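You operate a simulated robot arm through the tools that you are given. There is no shell and no other tool.

Carry out the task below with a simulated robot arm. There is one attempt and no reset: what you move stays moved.

JOB
Prime the dry glue wheel; run the card on top of the glue unit through for a 30 mm stripe.
Fine: draw the sliding plate back; leave the card on it, the wheel down and the knob at 30 mm.

Only the result counts: the job must be done as asked and must still hold three seconds after the hand-in. Knocking over, shifting, dropping, spilling or breaking anything else fails it.

ROBOT AND FRAMES
A 6-joint arm with a two-finger parallel gripper, fixed in place. Base frame: the origin is on the floor under the middle of its stand, x ahead of it, y to its left, z up; the work surface is at about z = 860. Readings come in mm, rad, newtons and seconds.
With the tool pointing down near the work surface it reaches from about 300 to 660 mm from the base axis. Its first joint turns from -2.007 to 2.007 rad. Payload 3.43 kg.
The tool frame sits at the grasp point between the pads (the TCP): z along the fingers, y along the line on which they close. The tips reach 34 mm beyond it. The gripper opens to 128 mm. The fingers are 24 mm wide and 12 mm thick; the gripper's body (48 by 130 mm) begins 96 mm behind the TCP.
Orientation is told as [roll, pitch, yaw] about the base's x, y, z axes, in that order, counted from this pose: with the fingers straight down and closing along the base's y, the tool's x points along the base's -x, its y along +y and its z along -z.

CONTROLS
- The arm moves only by the tool jog_arm. Its argument "motion" is a list of rows, each an object of numbers (a shift or turn left out is 0, a gripper value left out holds the last): "hand": the closure in counts, from 0 (fully open) to 255 (shut); "dx", "dy", "dz": the shift along the tool's x, y, z in units of 300 mm (1.0 is 300 mm); "ax", "ay", "az": the turn, a rotation vector about the tool's x, y, z in units of 180 degrees (1.0 is 180 degrees). In form: [{"hand": .., "dx": .., "dy": .., "dz": .., "ax": .., "ay": .., "az": ..}, ...]. A call has 1 to 20 rows; each row is the pose to reach, as a shift and turn from the pose commanded when the call began, along the tool's axes at that moment. A call with a number of a shift or a turn outside -1 to 1 is refused whole. Rows are played at 5 a second. More than 50 mm and 0.15 rad between two rows, or a gripper value outside its range, and nothing of the call is played. Where a pose cannot be reached the arm comes as near as it can. A force on the tool above 90 N (or 10 N above the force at the start of the call, whichever is more), or a blocked arm, ends the call early, and 0.2 s more pass. The fingers move at their own pace (about 153 mm/s each) and stop on an object; they squeeze with about 25 N. The grip force told is the motor's: it shows also when the fingers shut on nothing. Time passes only in rows, and 0.2 s behind the last, so rows that repeat a pose let the fingers close. It gives the time, the measured TCP pose, the force on the tool (base axes), the opening and the grip force at its end, in the units of the frame above (readings bear some noise), with the torque about the TCP (base axes, N m) and any sound that the robot's microphone picked up, and new pictures: "pictures" is both (left out), scene, wrist or none.
- Cameras (640 x 400 px; columns grow to the right, rows downward): "scene" is fixed at [219.4, 651, 1753]; the picture's right is [-0.72, -0.70, 0.00], its down [-0.55, 0.57, -0.61] and it looks along [0.43, -0.44, -0.79] (base axes); focal length 312 px, centre (320, 200). "wrist" rides on the gripper at [76, -11, -160] in the tool frame; the picture's right is [0.15, 0.99, 0.00], its down [-0.88, 0.13, -0.46] and it looks along [-0.45, 0.07, 0.89] (tool axes); focal length 234 px, centre (320, 200). There is no depth. A picture from a camera that has moved, and an enlarged one, comes with that camera's place and axes in the base frame and with its lens.
- slide_trunk(by): slides the trunk up (or, below 0, down) by that many mm; the arm rides with it, the base frame stays. It gives what a move gives, with no picture.
- close_up(camera, box): a new picture of the part [left, top, right, bottom] of that camera's present view, enlarged. The clock stands still meanwhile.
- sign_off(): hands the job in; it is judged then, once.

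Places have to be worked out from the pictures, the camera data and where the tool is seen. Open the gripper and draw the arm clear of the work before you hand the job in, unless the task says otherwise.

The tools are called as a command line: name --argument value ..., lists and objects as JSON in quotes. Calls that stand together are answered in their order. jog_arm: Moves the arm, as the interface text tells. Its arguments: {"type":"object","properties":{"motion":{"type":"array","items":{"type":"object","properties":{"hand":{"type":"number"},"dx":{"type":"number"},"dy":{"type":"number"},"dz":{"type":"number"},"ax":{"type":"number"},"ay":{"type":"number"},"az":{"type":"number"}}}},"pictures":{"type":"string","enum":["both","scene","wrist","none"]}},"required":["motion"]} The other tools are called the same way: slide_trunk (by) moves the trunk up or down; close_up (camera, box) takes an enlarged picture of a part of a camera's view; sign_off () hands the job in.

At the start:

```text
t: 0.0
tcp_pos: [360.4, 258.6, 1329.7]
tcp_rot: [0.001, 0.001, 0.0]
wrist_force: [-0.5, -0.3, 0.7]
wrist_torque: [0.0, 0.0, -0.02]
gripper_width: 127.8
grip_force: 0.0
trunk travel left (down, up): [-925.0, 65.0]
```

scene: 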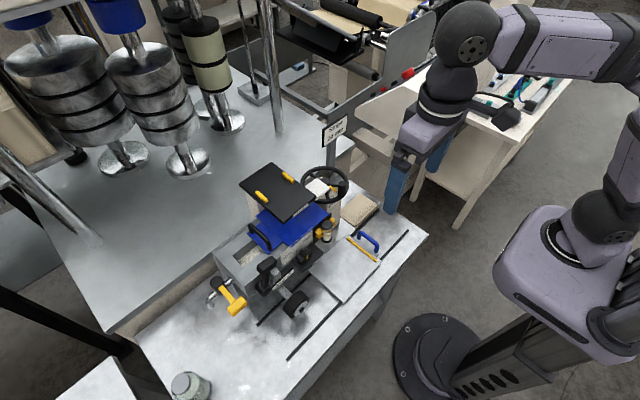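
wrist: 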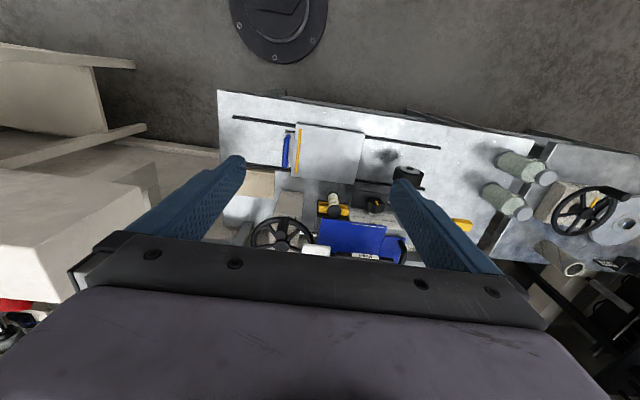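

I start by looking closely at the glue unit in both cameras to identify the parts.

close_up --camera "scene" --box '[200, 150, 360, 250]'

close_up --camera "scene" --box '[180, 220, 340, 320]'

close_up --camera "scene" --box '[290, 110, 450, 310]'

close_up --camera "wrist" --box '[210, 80, 490, 260]'

close_up --camera "scene" --box '[120, 280, 280, 400]'

```text
4.00 times, centred on (280, 200) of scene
camera zoom: at [219.4, 651.0, 1753.0], right [-0.72, -0.7, 0.0], down [-0.55, 0.57, -0.61], along [0.43, -0.44, -0.79], focal length 1246 px, centre (480, 200)
```

zoom: 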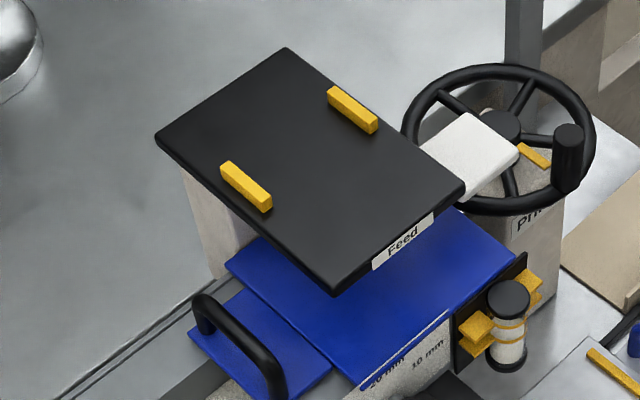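

```text
4.00 times, centred on (260, 270) of scene
camera zoom: at [219.4, 651.0, 1753.0], right [-0.72, -0.7, 0.0], down [-0.55, 0.57, -0.61], along [0.43, -0.44, -0.79], focal length 1246 px, centre (560, -80)
```

zoom: 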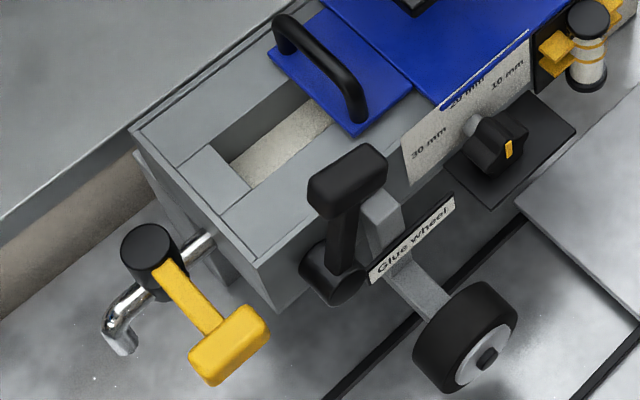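

```text
2.00 times, centred on (370, 210) of scene
camera zoom: at [219.4, 651.0, 1753.0], right [-0.72, -0.7, 0.0], down [-0.55, 0.57, -0.61], along [0.43, -0.44, -0.79], focal length 623 px, centre (220, 180)
```

zoom: 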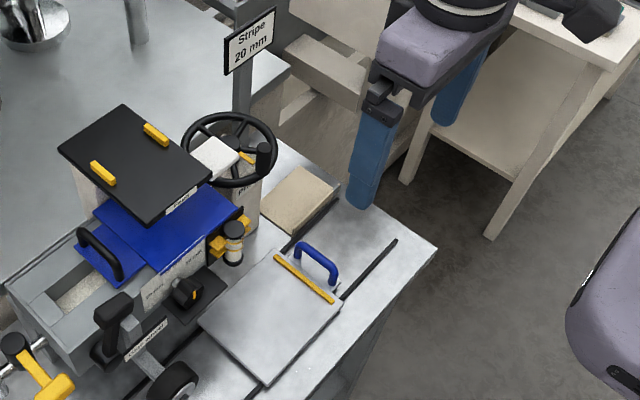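

```text
2.22 times, centred on (350, 170) of wrist
camera zoom: at [284.8, 244.6, 1489.4], right [-0.15, 0.99, 0.0], down [0.88, 0.13, 0.46], along [0.45, 0.07, -0.89], focal length 520 px, centre (253, 267)
```

zoom: 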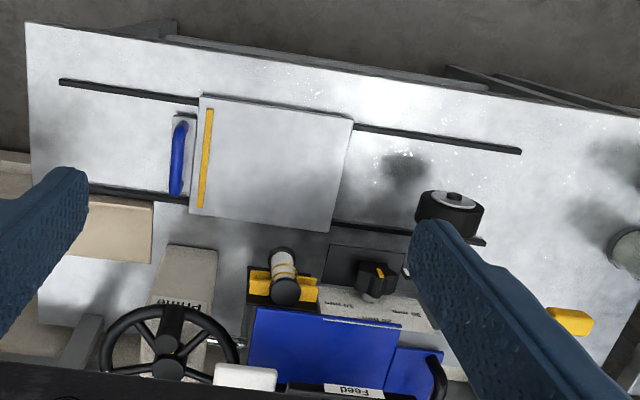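

```text
3.33 times, centred on (200, 340) of scene
camera zoom: at [219.4, 651.0, 1753.0], right [-0.72, -0.7, 0.0], down [-0.55, 0.57, -0.61], along [0.43, -0.44, -0.79], focal length 1039 px, centre (720, -267)
```

zoom: 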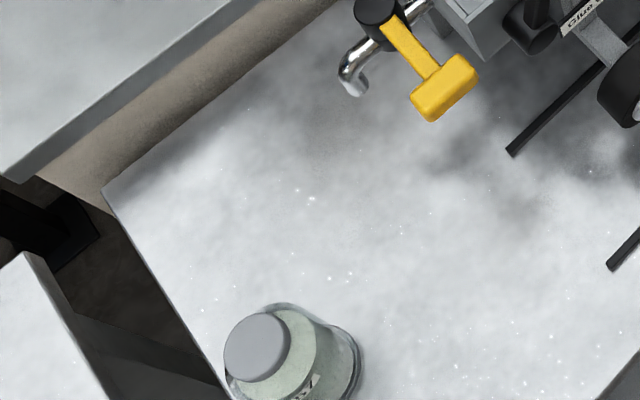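

The picture shows a glue unit with a black "Feed" plate at about z 1150, a blue lid near z 1065, a "Prime" handwheel, a knob with 10/20/30 mm marks, a wheel lever, and a plate on rails with a blue handle near (460, 185, 890). I tilt the hand forward to see the unit from the front.

jog_arm --motion '[{"ay": -0.04}, {"ay": -0.08}, {"ay": -0.12}, {"ay": -0.16}, {"ay": -0.16}]'

```text
t: 1.2
tcp_pos: [362.2, 257.6, 1329.5]
tcp_rot: [0.001, -0.504, 0.003]
wrist_force: [-0.2, -0.7, -0.9]
wrist_torque: [0.01, 0.02, 0.03]
gripper_width: 127.9
grip_force: 0.2
trunk travel left (down, up): [-925.0, 65.0]
camera wrist: at [218.2, 245.0, 1432.6], right [-0.13, 0.99, -0.07], down [0.55, 0.13, 0.82], along [0.82, 0.07, -0.56], focal length 234 px, centre (320, 200)
```

scene: 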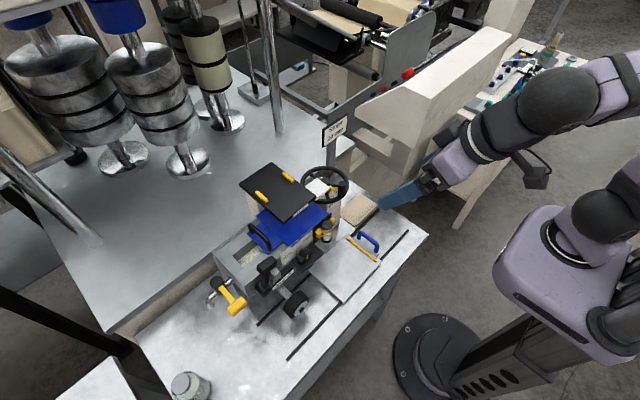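
wrist: 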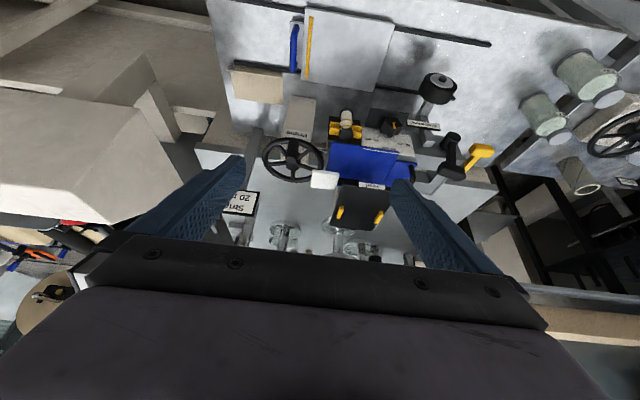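

The front of the unit is now visible (upside down). I enlarge it.

close_up --camera "wrist" --box '[240, 90, 400, 240]'

close_up --camera "wrist" --box '[320, 100, 400, 150]'

close_up --camera "wrist" --box '[370, 60, 510, 200]'

close_up --camera "wrist" --box '[290, 150, 400, 240]'

close_up --camera "wrist" --box '[200, 0, 480, 130]'

```text
2.67 times, centred on (320, 165) of wrist
camera zoom: at [218.2, 245.0, 1432.6], right [-0.13, 0.99, -0.07], down [0.55, 0.13, 0.82], along [0.82, 0.07, -0.56], focal length 624 px, centre (320, 293)
```

zoom: 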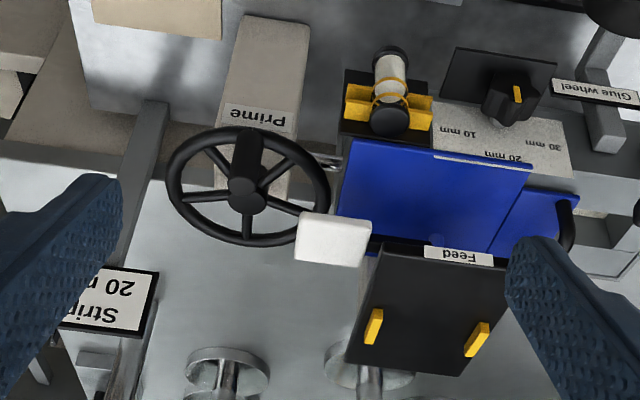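

```text
8.00 times, centred on (360, 125) of wrist
camera zoom: at [218.2, 245.0, 1432.6], right [-0.13, 0.99, -0.07], down [0.55, 0.13, 0.82], along [0.82, 0.07, -0.56], focal length 1873 px, centre (0, 800)
```

zoom: 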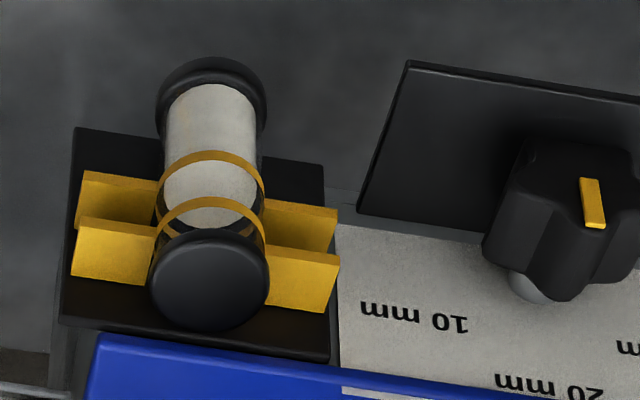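

```text
2.86 times, centred on (440, 130) of wrist
camera zoom: at [218.2, 245.0, 1432.6], right [-0.13, 0.99, -0.07], down [0.55, 0.13, 0.82], along [0.82, 0.07, -0.56], focal length 669 px, centre (-23, 400)
```

zoom: 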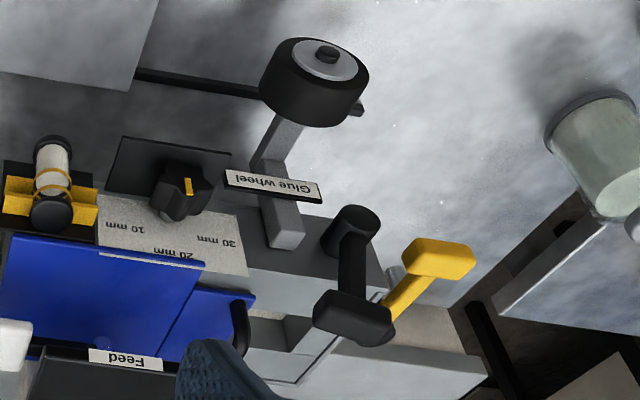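

```text
4.44 times, centred on (345, 195) of wrist
camera zoom: at [218.2, 245.0, 1432.6], right [-0.13, 0.99, -0.07], down [0.55, 0.13, 0.82], along [0.82, 0.07, -0.56], focal length 1041 px, centre (209, 222)
```

zoom: 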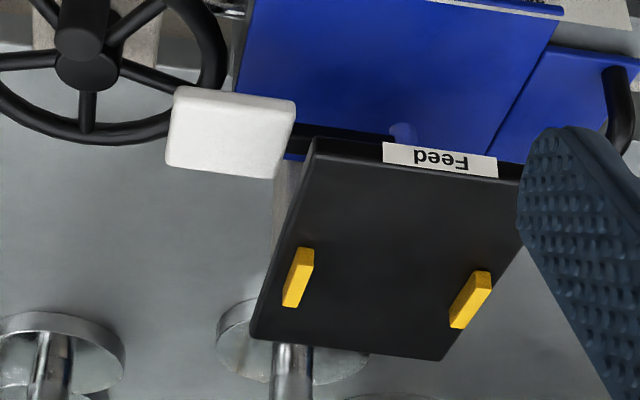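

```text
2.29 times, centred on (340, 65) of wrist
camera zoom: at [218.2, 245.0, 1432.6], right [-0.13, 0.99, -0.07], down [0.55, 0.13, 0.82], along [0.82, 0.07, -0.56], focal length 535 px, centre (274, 509)
```

zoom: 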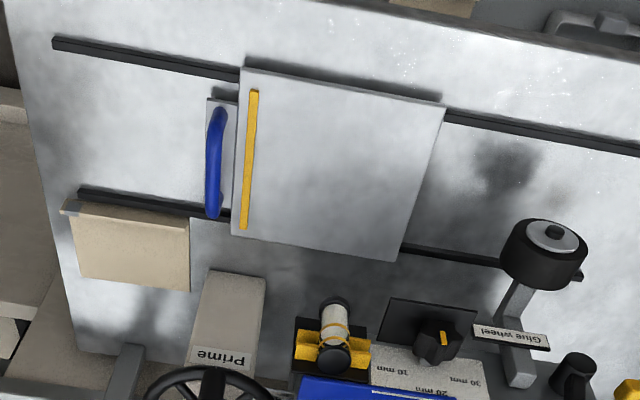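

I need a lower frontal view to see how the knob, lid and feed plate are built, so I lower and tilt the hand further, staying in front of the unit.

jog_arm --motion '[{"dx": 0.008, "dy": 0.06, "dz": 0.095, "ay": -0.025}, {"dx": 0.016, "dy": 0.12, "dz": 0.19, "ay": -0.05}, {"dx": 0.024, "dy": 0.18, "dz": 0.285, "ay": -0.075}, {"dx": 0.032, "dy": 0.24, "dz": 0.38, "ay": -0.1}, {"dx": 0.04, "dy": 0.307, "dz": 0.473, "ay": -0.127}, {"dx": 0.04, "dy": 0.307, "dz": 0.473, "ay": -0.127}]'

```text
t: 2.6
tcp_pos: [417.0, 350.4, 1198.9]
tcp_rot: [0.002, -0.903, -0.001]
wrist_force: [-1.1, -1.2, -0.2]
wrist_torque: [-0.01, 0.03, 0.04]
gripper_width: 128.1
grip_force: 0.0
trunk travel left (down, up): [-925.0, 65.0]
camera wrist: at [245.5, 336.1, 1239.0], right [-0.09, 0.99, -0.11], down [0.19, 0.13, 0.97], along [0.98, 0.07, -0.2], focal length 234 px, centre (320, 200)
```

scene: 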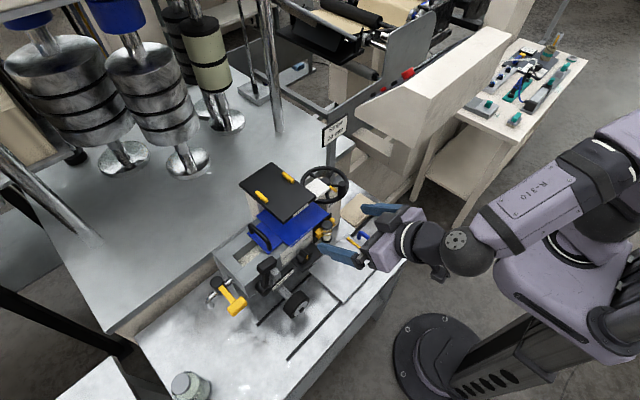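
wrist: 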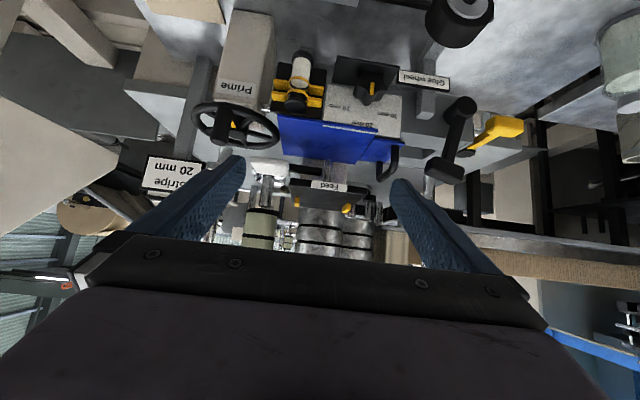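

close_up --camera "wrist" --box '[240, 40, 440, 220]'

close_up --camera "wrist" --box '[260, 40, 420, 140]'

close_up --camera "wrist" --box '[180, 80, 340, 200]'

close_up --camera "wrist" --box '[380, 60, 540, 200]'

close_up --camera "wrist" --box '[270, 120, 410, 220]'

```text
2.22 times, centred on (340, 130) of wrist
camera zoom: at [245.5, 336.1, 1239.0], right [-0.09, 0.99, -0.11], down [0.19, 0.13, 0.97], along [0.98, 0.07, -0.2], focal length 520 px, centre (276, 356)
```

zoom: 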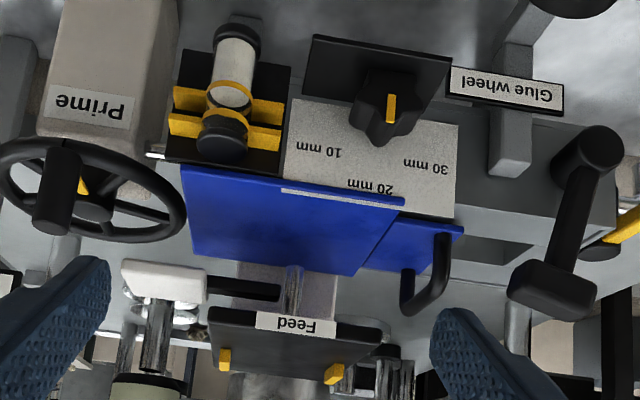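

```text
4.00 times, centred on (340, 90) of wrist
camera zoom: at [245.5, 336.1, 1239.0], right [-0.09, 0.99, -0.11], down [0.19, 0.13, 0.97], along [0.98, 0.07, -0.2], focal length 937 px, centre (240, 640)
```

zoom: 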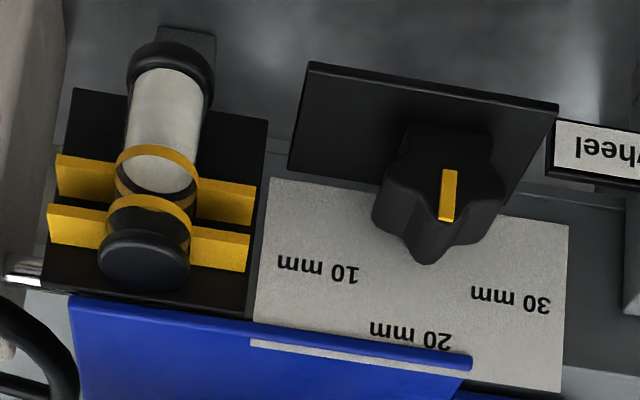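

```text
3.33 times, centred on (260, 140) of wrist
camera zoom: at [245.5, 336.1, 1239.0], right [-0.09, 0.99, -0.11], down [0.19, 0.13, 0.97], along [0.98, 0.07, -0.2], focal length 781 px, centre (520, 400)
```

zoom: 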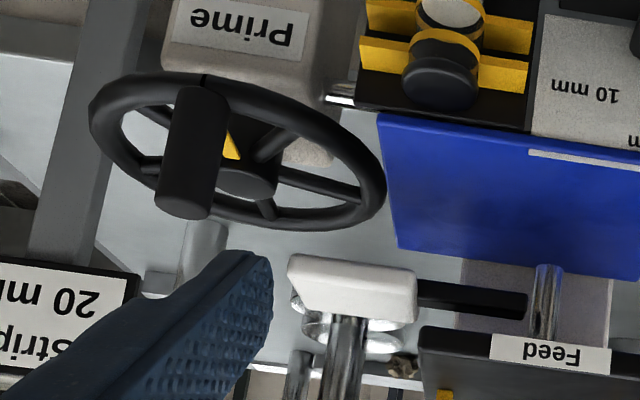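

```text
2.86 times, centred on (460, 130) of wrist
camera zoom: at [245.5, 336.1, 1239.0], right [-0.09, 0.99, -0.11], down [0.19, 0.13, 0.97], along [0.98, 0.07, -0.2], focal length 669 px, centre (-80, 400)
```

zoom: 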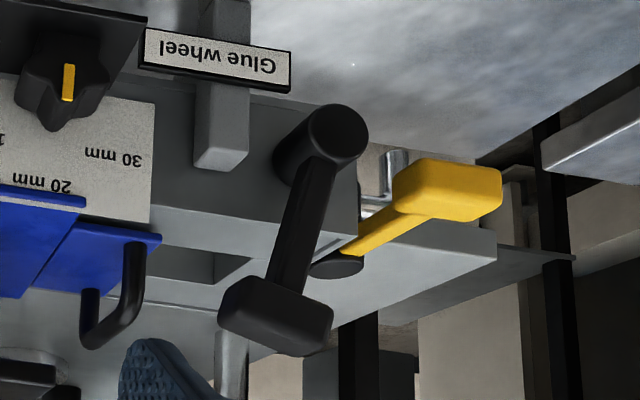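

```text
4.00 times, centred on (340, 170) of wrist
camera zoom: at [245.5, 336.1, 1239.0], right [-0.09, 0.99, -0.11], down [0.19, 0.13, 0.97], along [0.98, 0.07, -0.2], focal length 937 px, centre (240, 320)
```

zoom: 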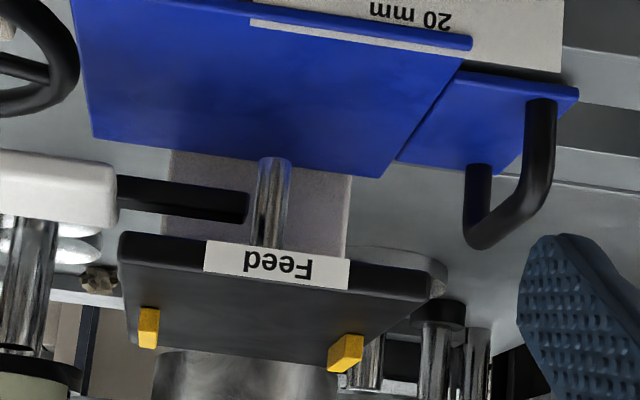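

The blue square plate (about 145 x 143 mm at z 1065) overhangs the front of the unit and carries a white strip; it might be the card. I enlarge this area and the knob to judge.

close_up --camera "wrist" --box '[272, 100, 352, 150]'

close_up --camera "wrist" --box '[335, 100, 415, 150]'

close_up --camera "wrist" --box '[335, 60, 415, 110]'

close_up --camera "scene" --box '[240, 195, 320, 245]'

close_up --camera "scene" --box '[280, 165, 360, 215]'

```text
8.00 times, centred on (312, 125) of wrist
camera zoom: at [245.5, 336.1, 1239.0], right [-0.09, 0.99, -0.11], down [0.19, 0.13, 0.97], along [0.98, 0.07, -0.2], focal length 1873 px, centre (384, 800)
```

zoom: 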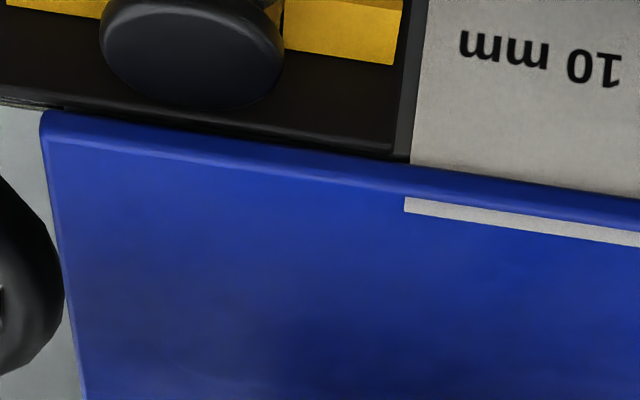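

```text
8.00 times, centred on (375, 125) of wrist
camera zoom: at [245.5, 336.1, 1239.0], right [-0.09, 0.99, -0.11], down [0.19, 0.13, 0.97], along [0.98, 0.07, -0.2], focal length 1873 px, centre (-120, 800)
```

zoom: 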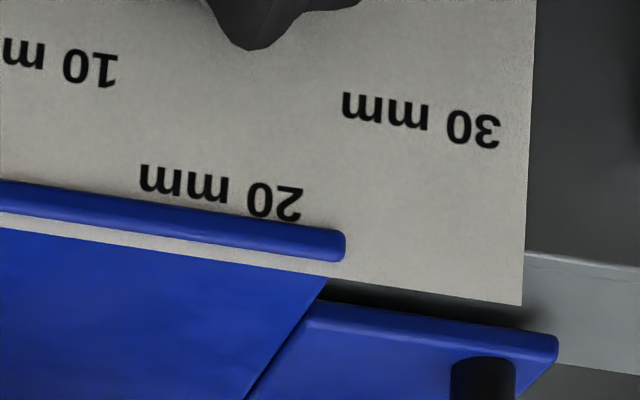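

```text
8.00 times, centred on (375, 85) of wrist
camera zoom: at [245.5, 336.1, 1239.0], right [-0.09, 0.99, -0.11], down [0.19, 0.13, 0.97], along [0.98, 0.07, -0.2], focal length 1873 px, centre (-120, 1120)
```

zoom: 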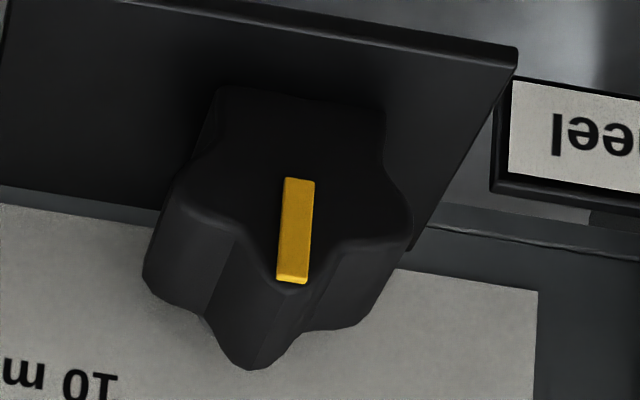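

```text
8.00 times, centred on (280, 220) of scene
camera zoom: at [219.4, 651.0, 1753.0], right [-0.72, -0.7, 0.0], down [-0.55, 0.57, -0.61], along [0.43, -0.44, -0.79], focal length 2492 px, centre (640, 40)
```

zoom: 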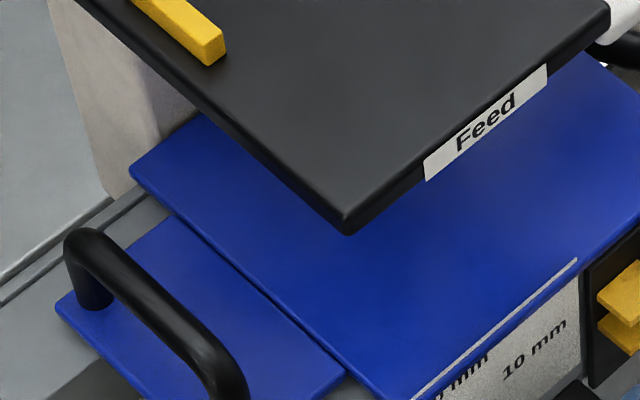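

```text
8.00 times, centred on (320, 190) of scene
camera zoom: at [219.4, 651.0, 1753.0], right [-0.72, -0.7, 0.0], down [-0.55, 0.57, -0.61], along [0.43, -0.44, -0.79], focal length 2492 px, centre (320, 280)
```

zoom: 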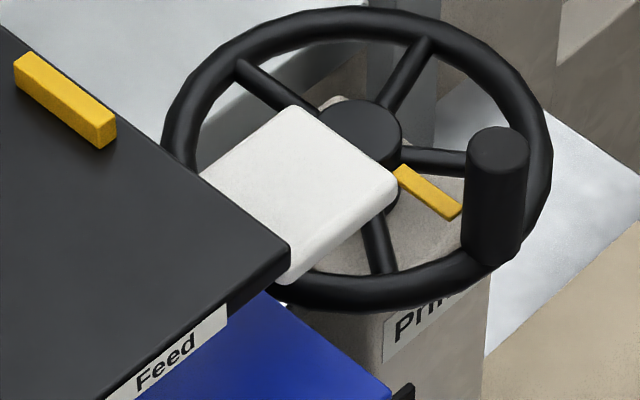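

The white scale plate stands through the blue cover, so the blue plates look like fixed covers; I still need to find the card. I raise the hand to look down on the "Feed" plate from above.

jog_arm --motion '[{"dx": -0.13, "dy": -0.006, "dz": -0.016, "ay": 0.032}, {"dx": -0.26, "dy": -0.011, "dz": -0.031, "ay": 0.064}, {"dx": -0.39, "dy": -0.017, "dz": -0.047, "ay": 0.096}, {"dx": -0.52, "dy": -0.022, "dz": -0.062, "ay": 0.128}, {"dx": -0.65, "dy": -0.028, "dz": -0.078, "ay": 0.16}, {"dx": -0.78, "dy": -0.033, "dz": -0.093, "ay": 0.192}, {"dx": -0.78, "dy": -0.033, "dz": -0.093, "ay": 0.192}]'

```text
t: 4.2
tcp_pos: [506.3, 313.7, 1364.6]
tcp_rot: [-0.004, -0.292, 0.004]
wrist_force: [0.7, 0.5, -0.8]
wrist_torque: [-0.06, 0.08, 0.0]
gripper_width: 128.0
grip_force: 0.1
out of reach, approached as far as the arm can: row 5, 6, 7
trunk travel left (down, up): [-925.0, 65.0]
camera wrist: at [388.5, 301.0, 1494.9], right [-0.14, 0.99, -0.05], down [0.71, 0.13, 0.69], along [0.69, 0.07, -0.72], focal length 234 px, centre (320, 200)
```

scene: 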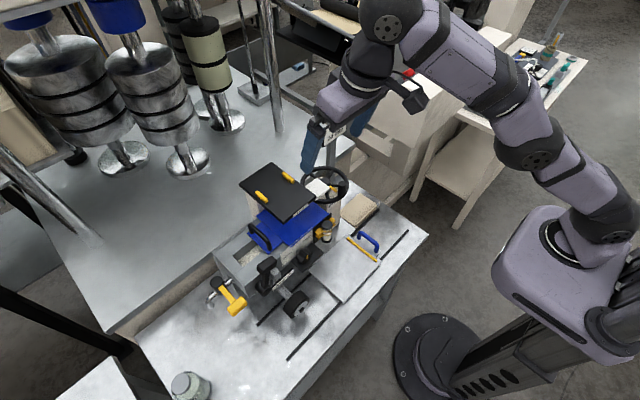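
wrist: 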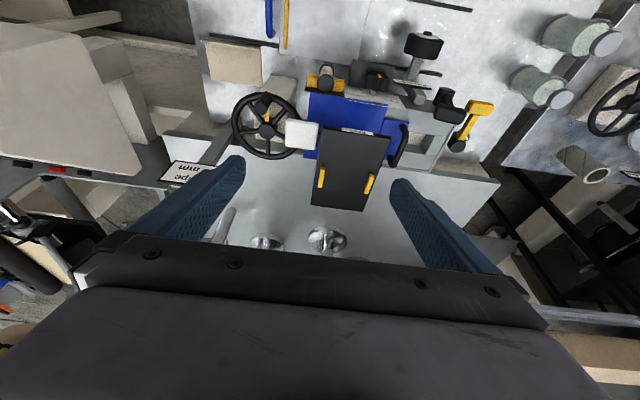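

close_up --camera "wrist" --box '[280, 110, 420, 220]'

close_up --camera "wrist" --box '[200, 20, 340, 170]'

close_up --camera "wrist" --box '[380, 20, 520, 180]'

close_up --camera "wrist" --box '[195, 30, 275, 90]'

```text
3.64 times, centred on (350, 165) of wrist
camera zoom: at [388.5, 301.0, 1494.9], right [-0.14, 0.99, -0.05], down [0.71, 0.13, 0.69], along [0.69, 0.07, -0.72], focal length 852 px, centre (211, 327)
```

zoom: 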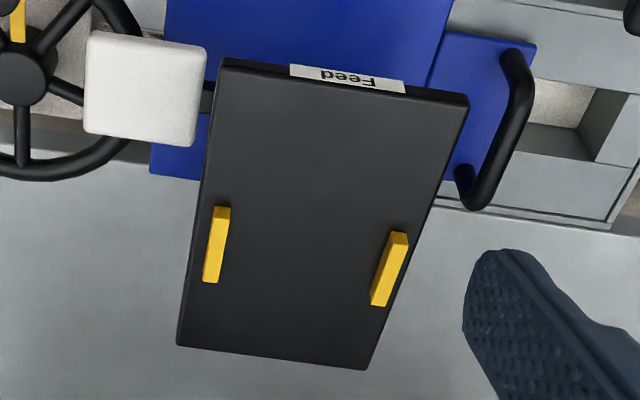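

```text
2.67 times, centred on (270, 95) of wrist
camera zoom: at [388.5, 301.0, 1494.9], right [-0.14, 0.99, -0.05], down [0.71, 0.13, 0.69], along [0.69, 0.07, -0.72], focal length 624 px, centre (453, 480)
```

zoom: 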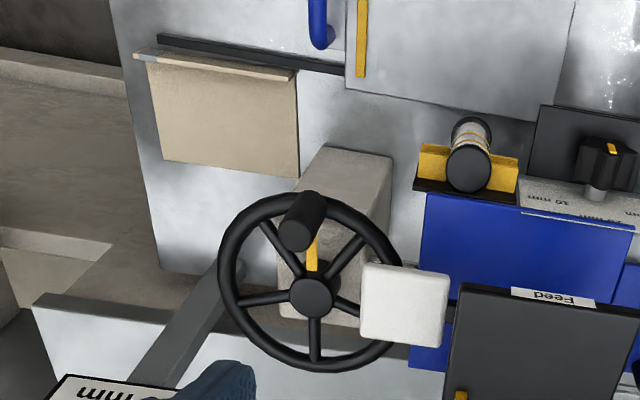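

```text
2.50 times, centred on (450, 100) of wrist
camera zoom: at [388.5, 301.0, 1494.9], right [-0.14, 0.99, -0.05], down [0.71, 0.13, 0.69], along [0.69, 0.07, -0.72], focal length 585 px, centre (-5, 450)
```

zoom: 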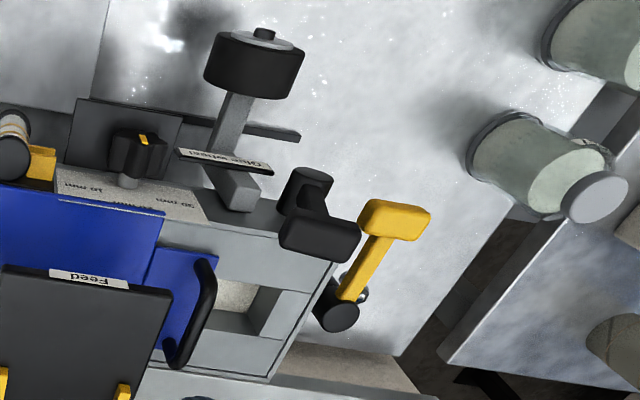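

```text
6.67 times, centred on (235, 60) of wrist
camera zoom: at [388.5, 301.0, 1494.9], right [-0.14, 0.99, -0.05], down [0.71, 0.13, 0.69], along [0.69, 0.07, -0.72], focal length 1561 px, centre (887, 1133)
```

zoom: 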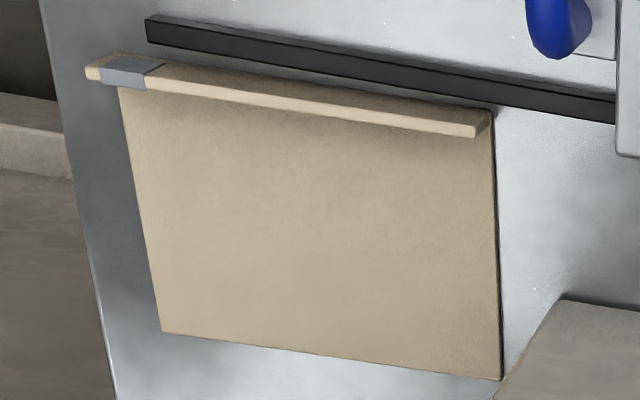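

I still see no obvious loose card; I enlarge the Feed plate, the blue covers and the beige board further before moving on.

close_up --camera "wrist" --box '[310, 120, 400, 180]'

close_up --camera "wrist" --box '[310, 165, 400, 215]'

close_up --camera "wrist" --box '[300, 80, 420, 150]'

close_up --camera "scene" --box '[235, 155, 315, 215]'

close_up --camera "wrist" --box '[480, 60, 640, 200]'

```text
6.67 times, centred on (355, 150) of wrist
camera zoom: at [388.5, 301.0, 1494.9], right [-0.14, 0.99, -0.05], down [0.71, 0.13, 0.69], along [0.69, 0.07, -0.72], focal length 1561 px, centre (87, 533)
```

zoom: 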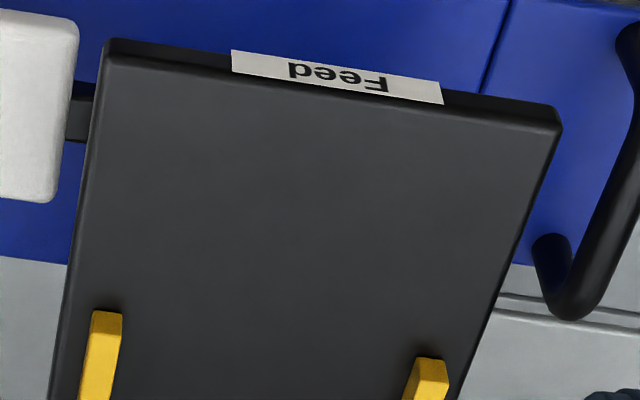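

```text
7.11 times, centred on (355, 190) of wrist
camera zoom: at [388.5, 301.0, 1494.9], right [-0.14, 0.99, -0.05], down [0.71, 0.13, 0.69], along [0.69, 0.07, -0.72], focal length 1665 px, centre (71, 271)
```

zoom: 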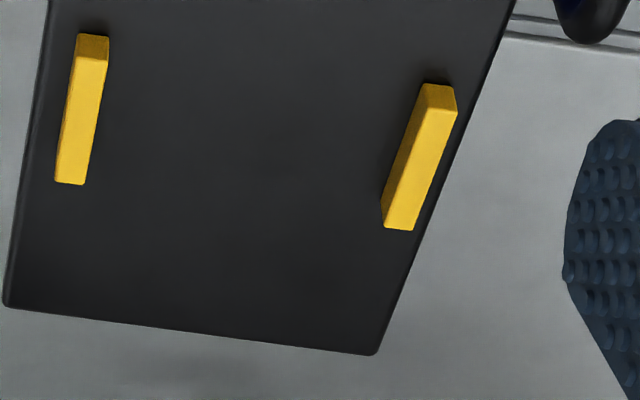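

```text
5.33 times, centred on (360, 115) of wrist
camera zoom: at [388.5, 301.0, 1494.9], right [-0.14, 0.99, -0.05], down [0.71, 0.13, 0.69], along [0.69, 0.07, -0.72], focal length 1249 px, centre (107, 653)
```

zoom: 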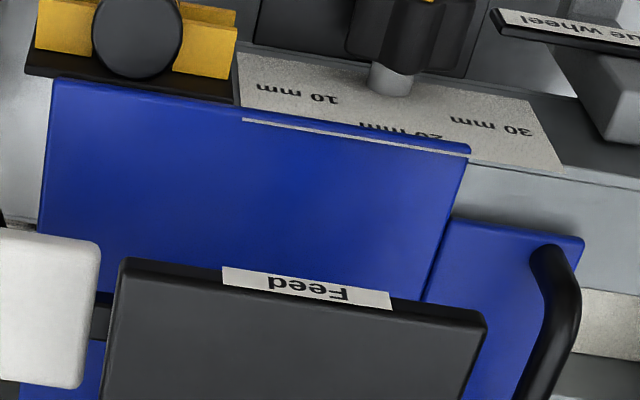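

```text
6.67 times, centred on (275, 185) of scene
camera zoom: at [219.4, 651.0, 1753.0], right [-0.72, -0.7, 0.0], down [-0.55, 0.57, -0.61], along [0.43, -0.44, -0.79], focal length 2077 px, centre (620, 300)
```

zoom: 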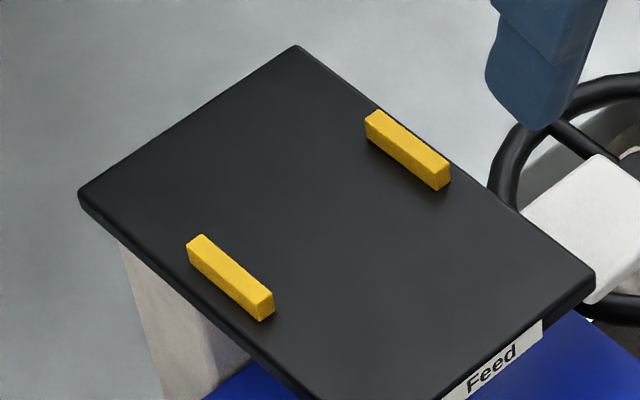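

```text
2.86 times, centred on (560, 130) of wrist
camera zoom: at [388.5, 301.0, 1494.9], right [-0.14, 0.99, -0.05], down [0.71, 0.13, 0.69], along [0.69, 0.07, -0.72], focal length 669 px, centre (-366, 400)
```

zoom: 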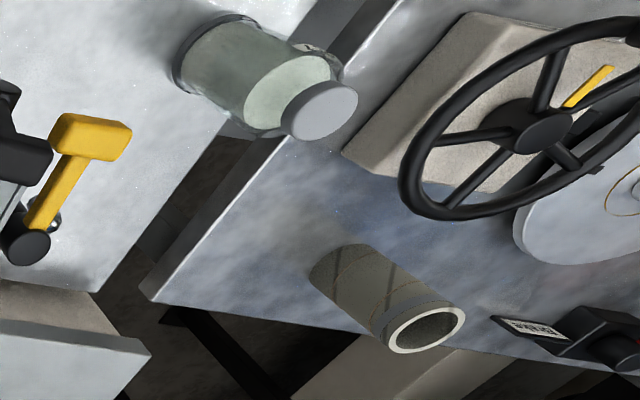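

The Feed plate is empty, and a chrome pin hangs under it near (595, 367, 1102). I lower the hand and tilt it to look horizontally under the Feed plate and across the blue cover.

jog_arm --motion '[{"dx": 0.071, "dy": -0.007, "dz": 0.095, "ay": -0.037}, {"dx": 0.143, "dy": -0.013, "dz": 0.19, "ay": -0.074}, {"dx": 0.214, "dy": -0.02, "dz": 0.286, "ay": -0.11}, {"dx": 0.286, "dy": -0.026, "dz": 0.382, "ay": -0.147}, {"dx": 0.357, "dy": -0.033, "dz": 0.477, "ay": -0.184}, {"dx": 0.43, "dy": -0.04, "dz": 0.572, "ay": -0.22}, {"dx": 0.5, "dy": -0.046, "dz": 0.668, "ay": -0.257}, {"dx": 0.5, "dy": -0.046, "dz": 0.668, "ay": -0.257}]'

```text
t: 6.0
tcp_pos: [416.1, 293.5, 1132.4]
tcp_rot: [0.002, -1.106, 0.001]
wrist_force: [0.3, -0.1, 0.1]
wrist_torque: [0.05, -0.03, 0.02]
gripper_width: 128.1
grip_force: 0.0
trunk travel left (down, up): [-925.0, 65.0]
camera wrist: at [240.6, 280.7, 1135.3], right [-0.07, 0.99, -0.13], down [-0.01, 0.13, 0.99], along [1.0, 0.07, 0.0], focal length 234 px, centre (320, 200)
```

scene: 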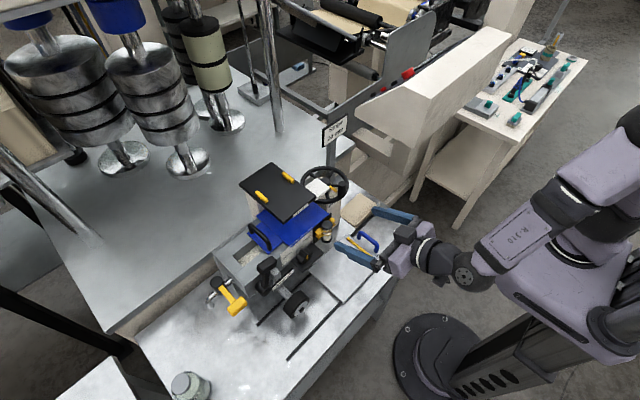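
wrist: 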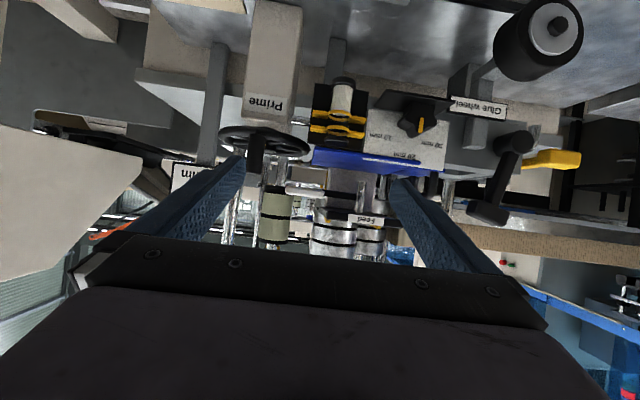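

close_up --camera "wrist" --box '[240, 120, 410, 240]'

close_up --camera "wrist" --box '[300, 140, 400, 180]'

close_up --camera "wrist" --box '[300, 70, 460, 180]'

close_up --camera "wrist" --box '[440, 0, 600, 240]'

close_up --camera "wrist" --box '[200, 0, 360, 180]'

```text
3.33 times, centred on (325, 180) of wrist
camera zoom: at [240.6, 280.7, 1135.3], right [-0.07, 0.99, -0.13], down [-0.01, 0.13, 0.99], along [1.0, 0.07, 0.0], focal length 781 px, centre (303, 267)
```

zoom: 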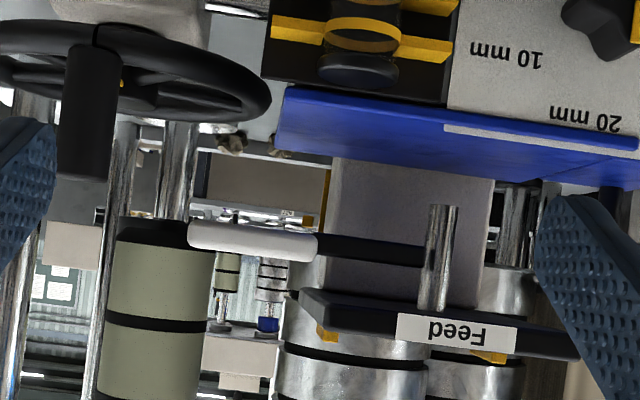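

```text
6.40 times, centred on (350, 160) of wrist
camera zoom: at [240.6, 280.7, 1135.3], right [-0.07, 0.99, -0.13], down [-0.01, 0.13, 0.99], along [1.0, 0.07, 0.0], focal length 1499 px, centre (128, 456)
```

zoom: 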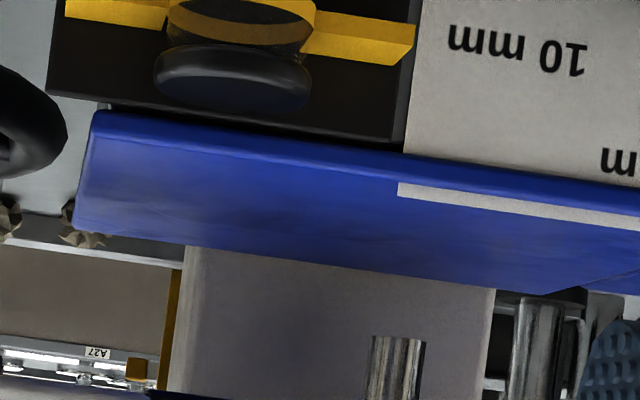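

```text
3.64 times, centred on (380, 125) of wrist
camera zoom: at [240.6, 280.7, 1135.3], right [-0.07, 0.99, -0.13], down [-0.01, 0.13, 0.99], along [1.0, 0.07, 0.0], focal length 852 px, centre (102, 473)
```

zoom: 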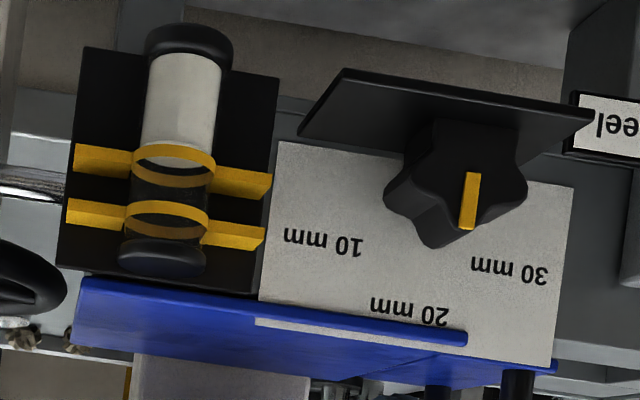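

```text
1.67 times, centred on (520, 120) of wrist
camera zoom: at [240.6, 280.7, 1135.3], right [-0.07, 0.99, -0.13], down [-0.01, 0.13, 0.99], along [1.0, 0.07, 0.0], focal length 390 px, centre (-13, 333)
```

zoom: 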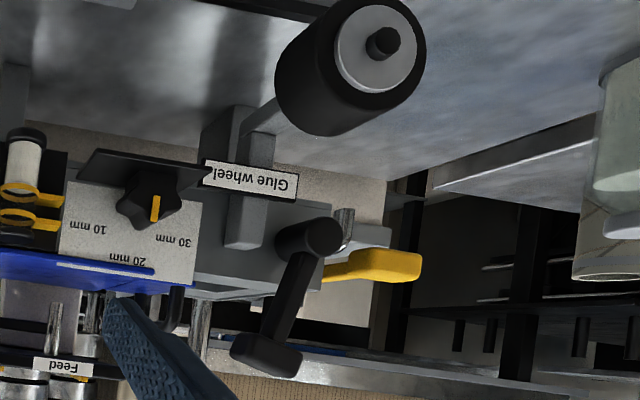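

```text
2.22 times, centred on (280, 90) of wrist
camera zoom: at [240.6, 280.7, 1135.3], right [-0.07, 0.99, -0.13], down [-0.01, 0.13, 0.99], along [1.0, 0.07, 0.0], focal length 520 px, centre (409, 444)
```

zoom: 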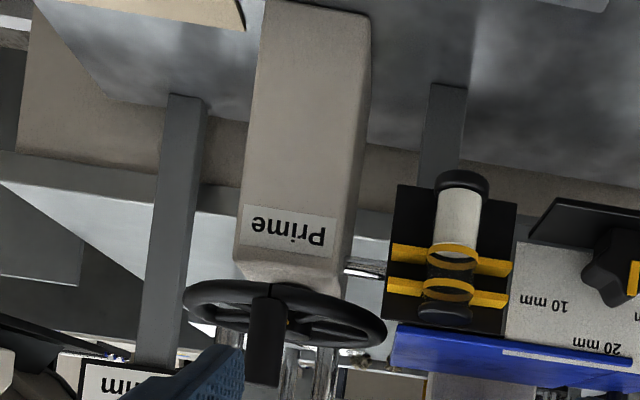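

The knob points up at 20 mm (30 mm is to its +y side), with a shelf under it. I still must settle whether the blue plate is the loose card, so I enlarge its edges strongly in both cameras.

close_up --camera "scene" --box '[252, 205, 292, 230]'

close_up --camera "scene" --box '[282, 220, 322, 245]'

close_up --camera "wrist" --box '[290, 138, 330, 178]'

close_up --camera "wrist" --box '[390, 150, 440, 190]'

close_up --camera "scene" --box '[335, 185, 395, 225]'

```text
16.00 times, centred on (272, 218) of scene
camera zoom: at [219.4, 651.0, 1753.0], right [-0.72, -0.7, 0.0], down [-0.55, 0.57, -0.61], along [0.43, -0.44, -0.79], focal length 4985 px, centre (1088, -80)
```

zoom: 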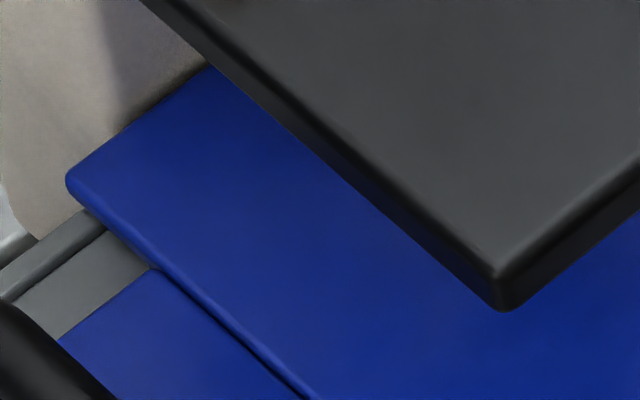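

```text
16.00 times, centred on (302, 232) of scene
camera zoom: at [219.4, 651.0, 1753.0], right [-0.72, -0.7, 0.0], down [-0.55, 0.57, -0.61], along [0.43, -0.44, -0.79], focal length 4985 px, centre (608, -320)
```

zoom: 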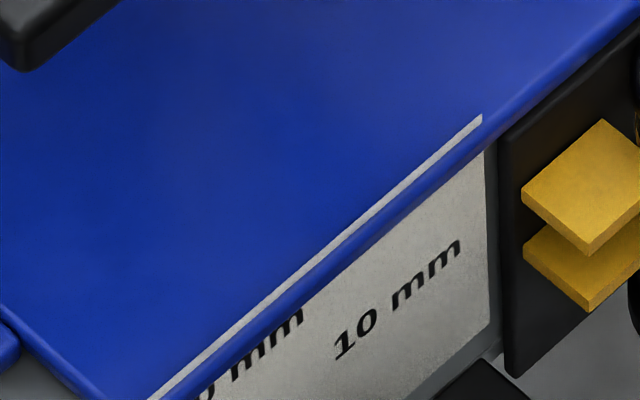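

```text
10.00 times, centred on (310, 158) of wrist
camera zoom: at [240.6, 280.7, 1135.3], right [-0.07, 0.99, -0.13], down [-0.01, 0.13, 0.99], along [1.0, 0.07, 0.0], focal length 2342 px, centre (420, 620)
```

zoom: 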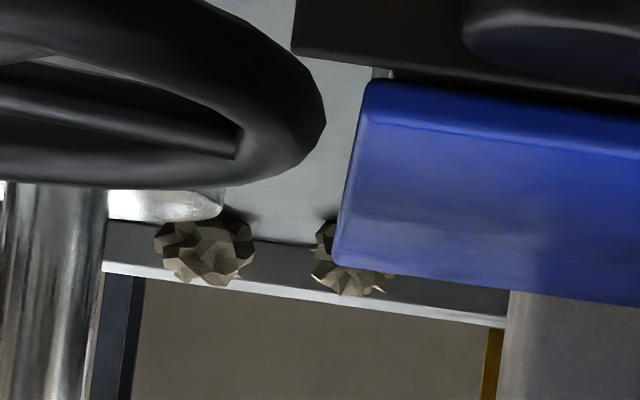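

```text
10.00 times, centred on (415, 170) of wrist
camera zoom: at [240.6, 280.7, 1135.3], right [-0.07, 0.99, -0.13], down [-0.01, 0.13, 0.99], along [1.0, 0.07, 0.0], focal length 2342 px, centre (-630, 500)
```

zoom: 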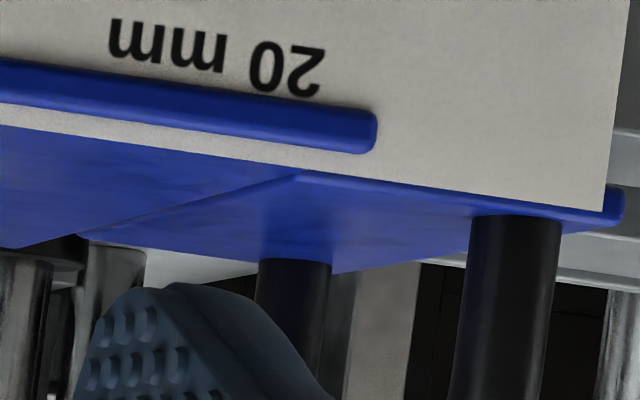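

```text
10.00 times, centred on (365, 205) of scene
camera zoom: at [219.4, 651.0, 1753.0], right [-0.72, -0.7, 0.0], down [-0.55, 0.57, -0.61], along [0.43, -0.44, -0.79], focal length 3116 px, centre (-130, 150)
```

zoom: 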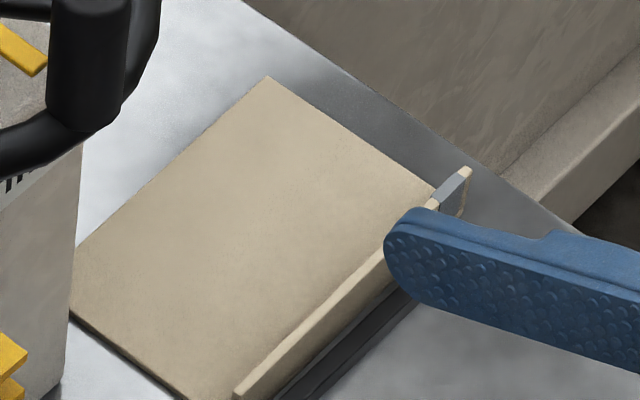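

The Feed tray measures about 175 x 109 mm (x 557–732, y 316–425, top z 1155) and is empty. I look from the -y side, past the prime handwheel, to see the unit's side and the board on the bench.

jog_arm --motion '[{"dx": -0.017, "dy": -0.06, "dz": 0.012, "ax": -0.037, "az": -0.0187}, {"dx": -0.035, "dy": -0.12, "dz": 0.025, "ax": -0.0745, "az": -0.0373}, {"dx": -0.052, "dy": -0.18, "dz": 0.037, "ax": -0.1118, "az": -0.056}, {"dx": -0.07, "dy": -0.24, "dz": 0.05, "ax": -0.149, "az": -0.0747}, {"dx": -0.087, "dy": -0.3, "dz": 0.062, "ax": -0.1863, "az": -0.0933}, {"dx": -0.104, "dy": -0.36, "dz": 0.075, "ax": -0.2235, "az": -0.112}, {"dx": -0.104, "dy": -0.36, "dz": 0.075, "ax": -0.2235, "az": -0.112}]'

```text
t: 7.6
tcp_pos: [374.8, 335.0, 1157.8]
tcp_rot: [-0.007, -1.104, 0.72]
wrist_force: [-0.4, -0.4, 0.1]
wrist_torque: [0.0, -0.03, -0.03]
gripper_width: 127.9
grip_force: 0.1
out of reach, approached as far as the arm can: row 3, 4, 5, 6, 7
trunk travel left (down, up): [-925.0, 65.0]
camera wrist: at [248.9, 208.7, 1162.4], right [-0.7, 0.7, -0.13], down [-0.09, 0.09, 0.99], along [0.71, 0.71, 0.0], focal length 234 px, centre (320, 200)
```

scene: 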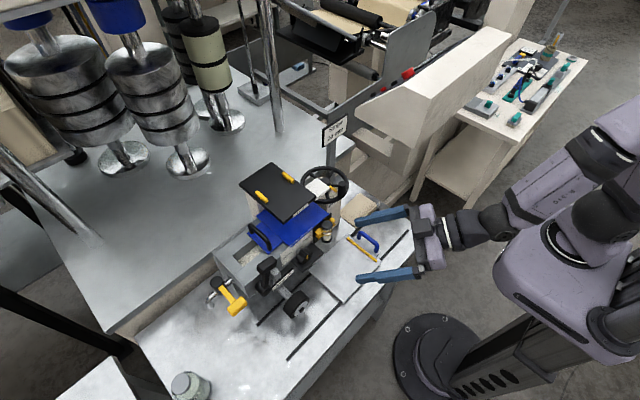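
wrist: 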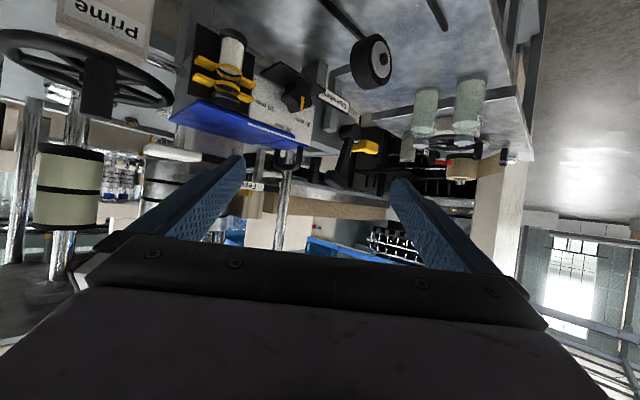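

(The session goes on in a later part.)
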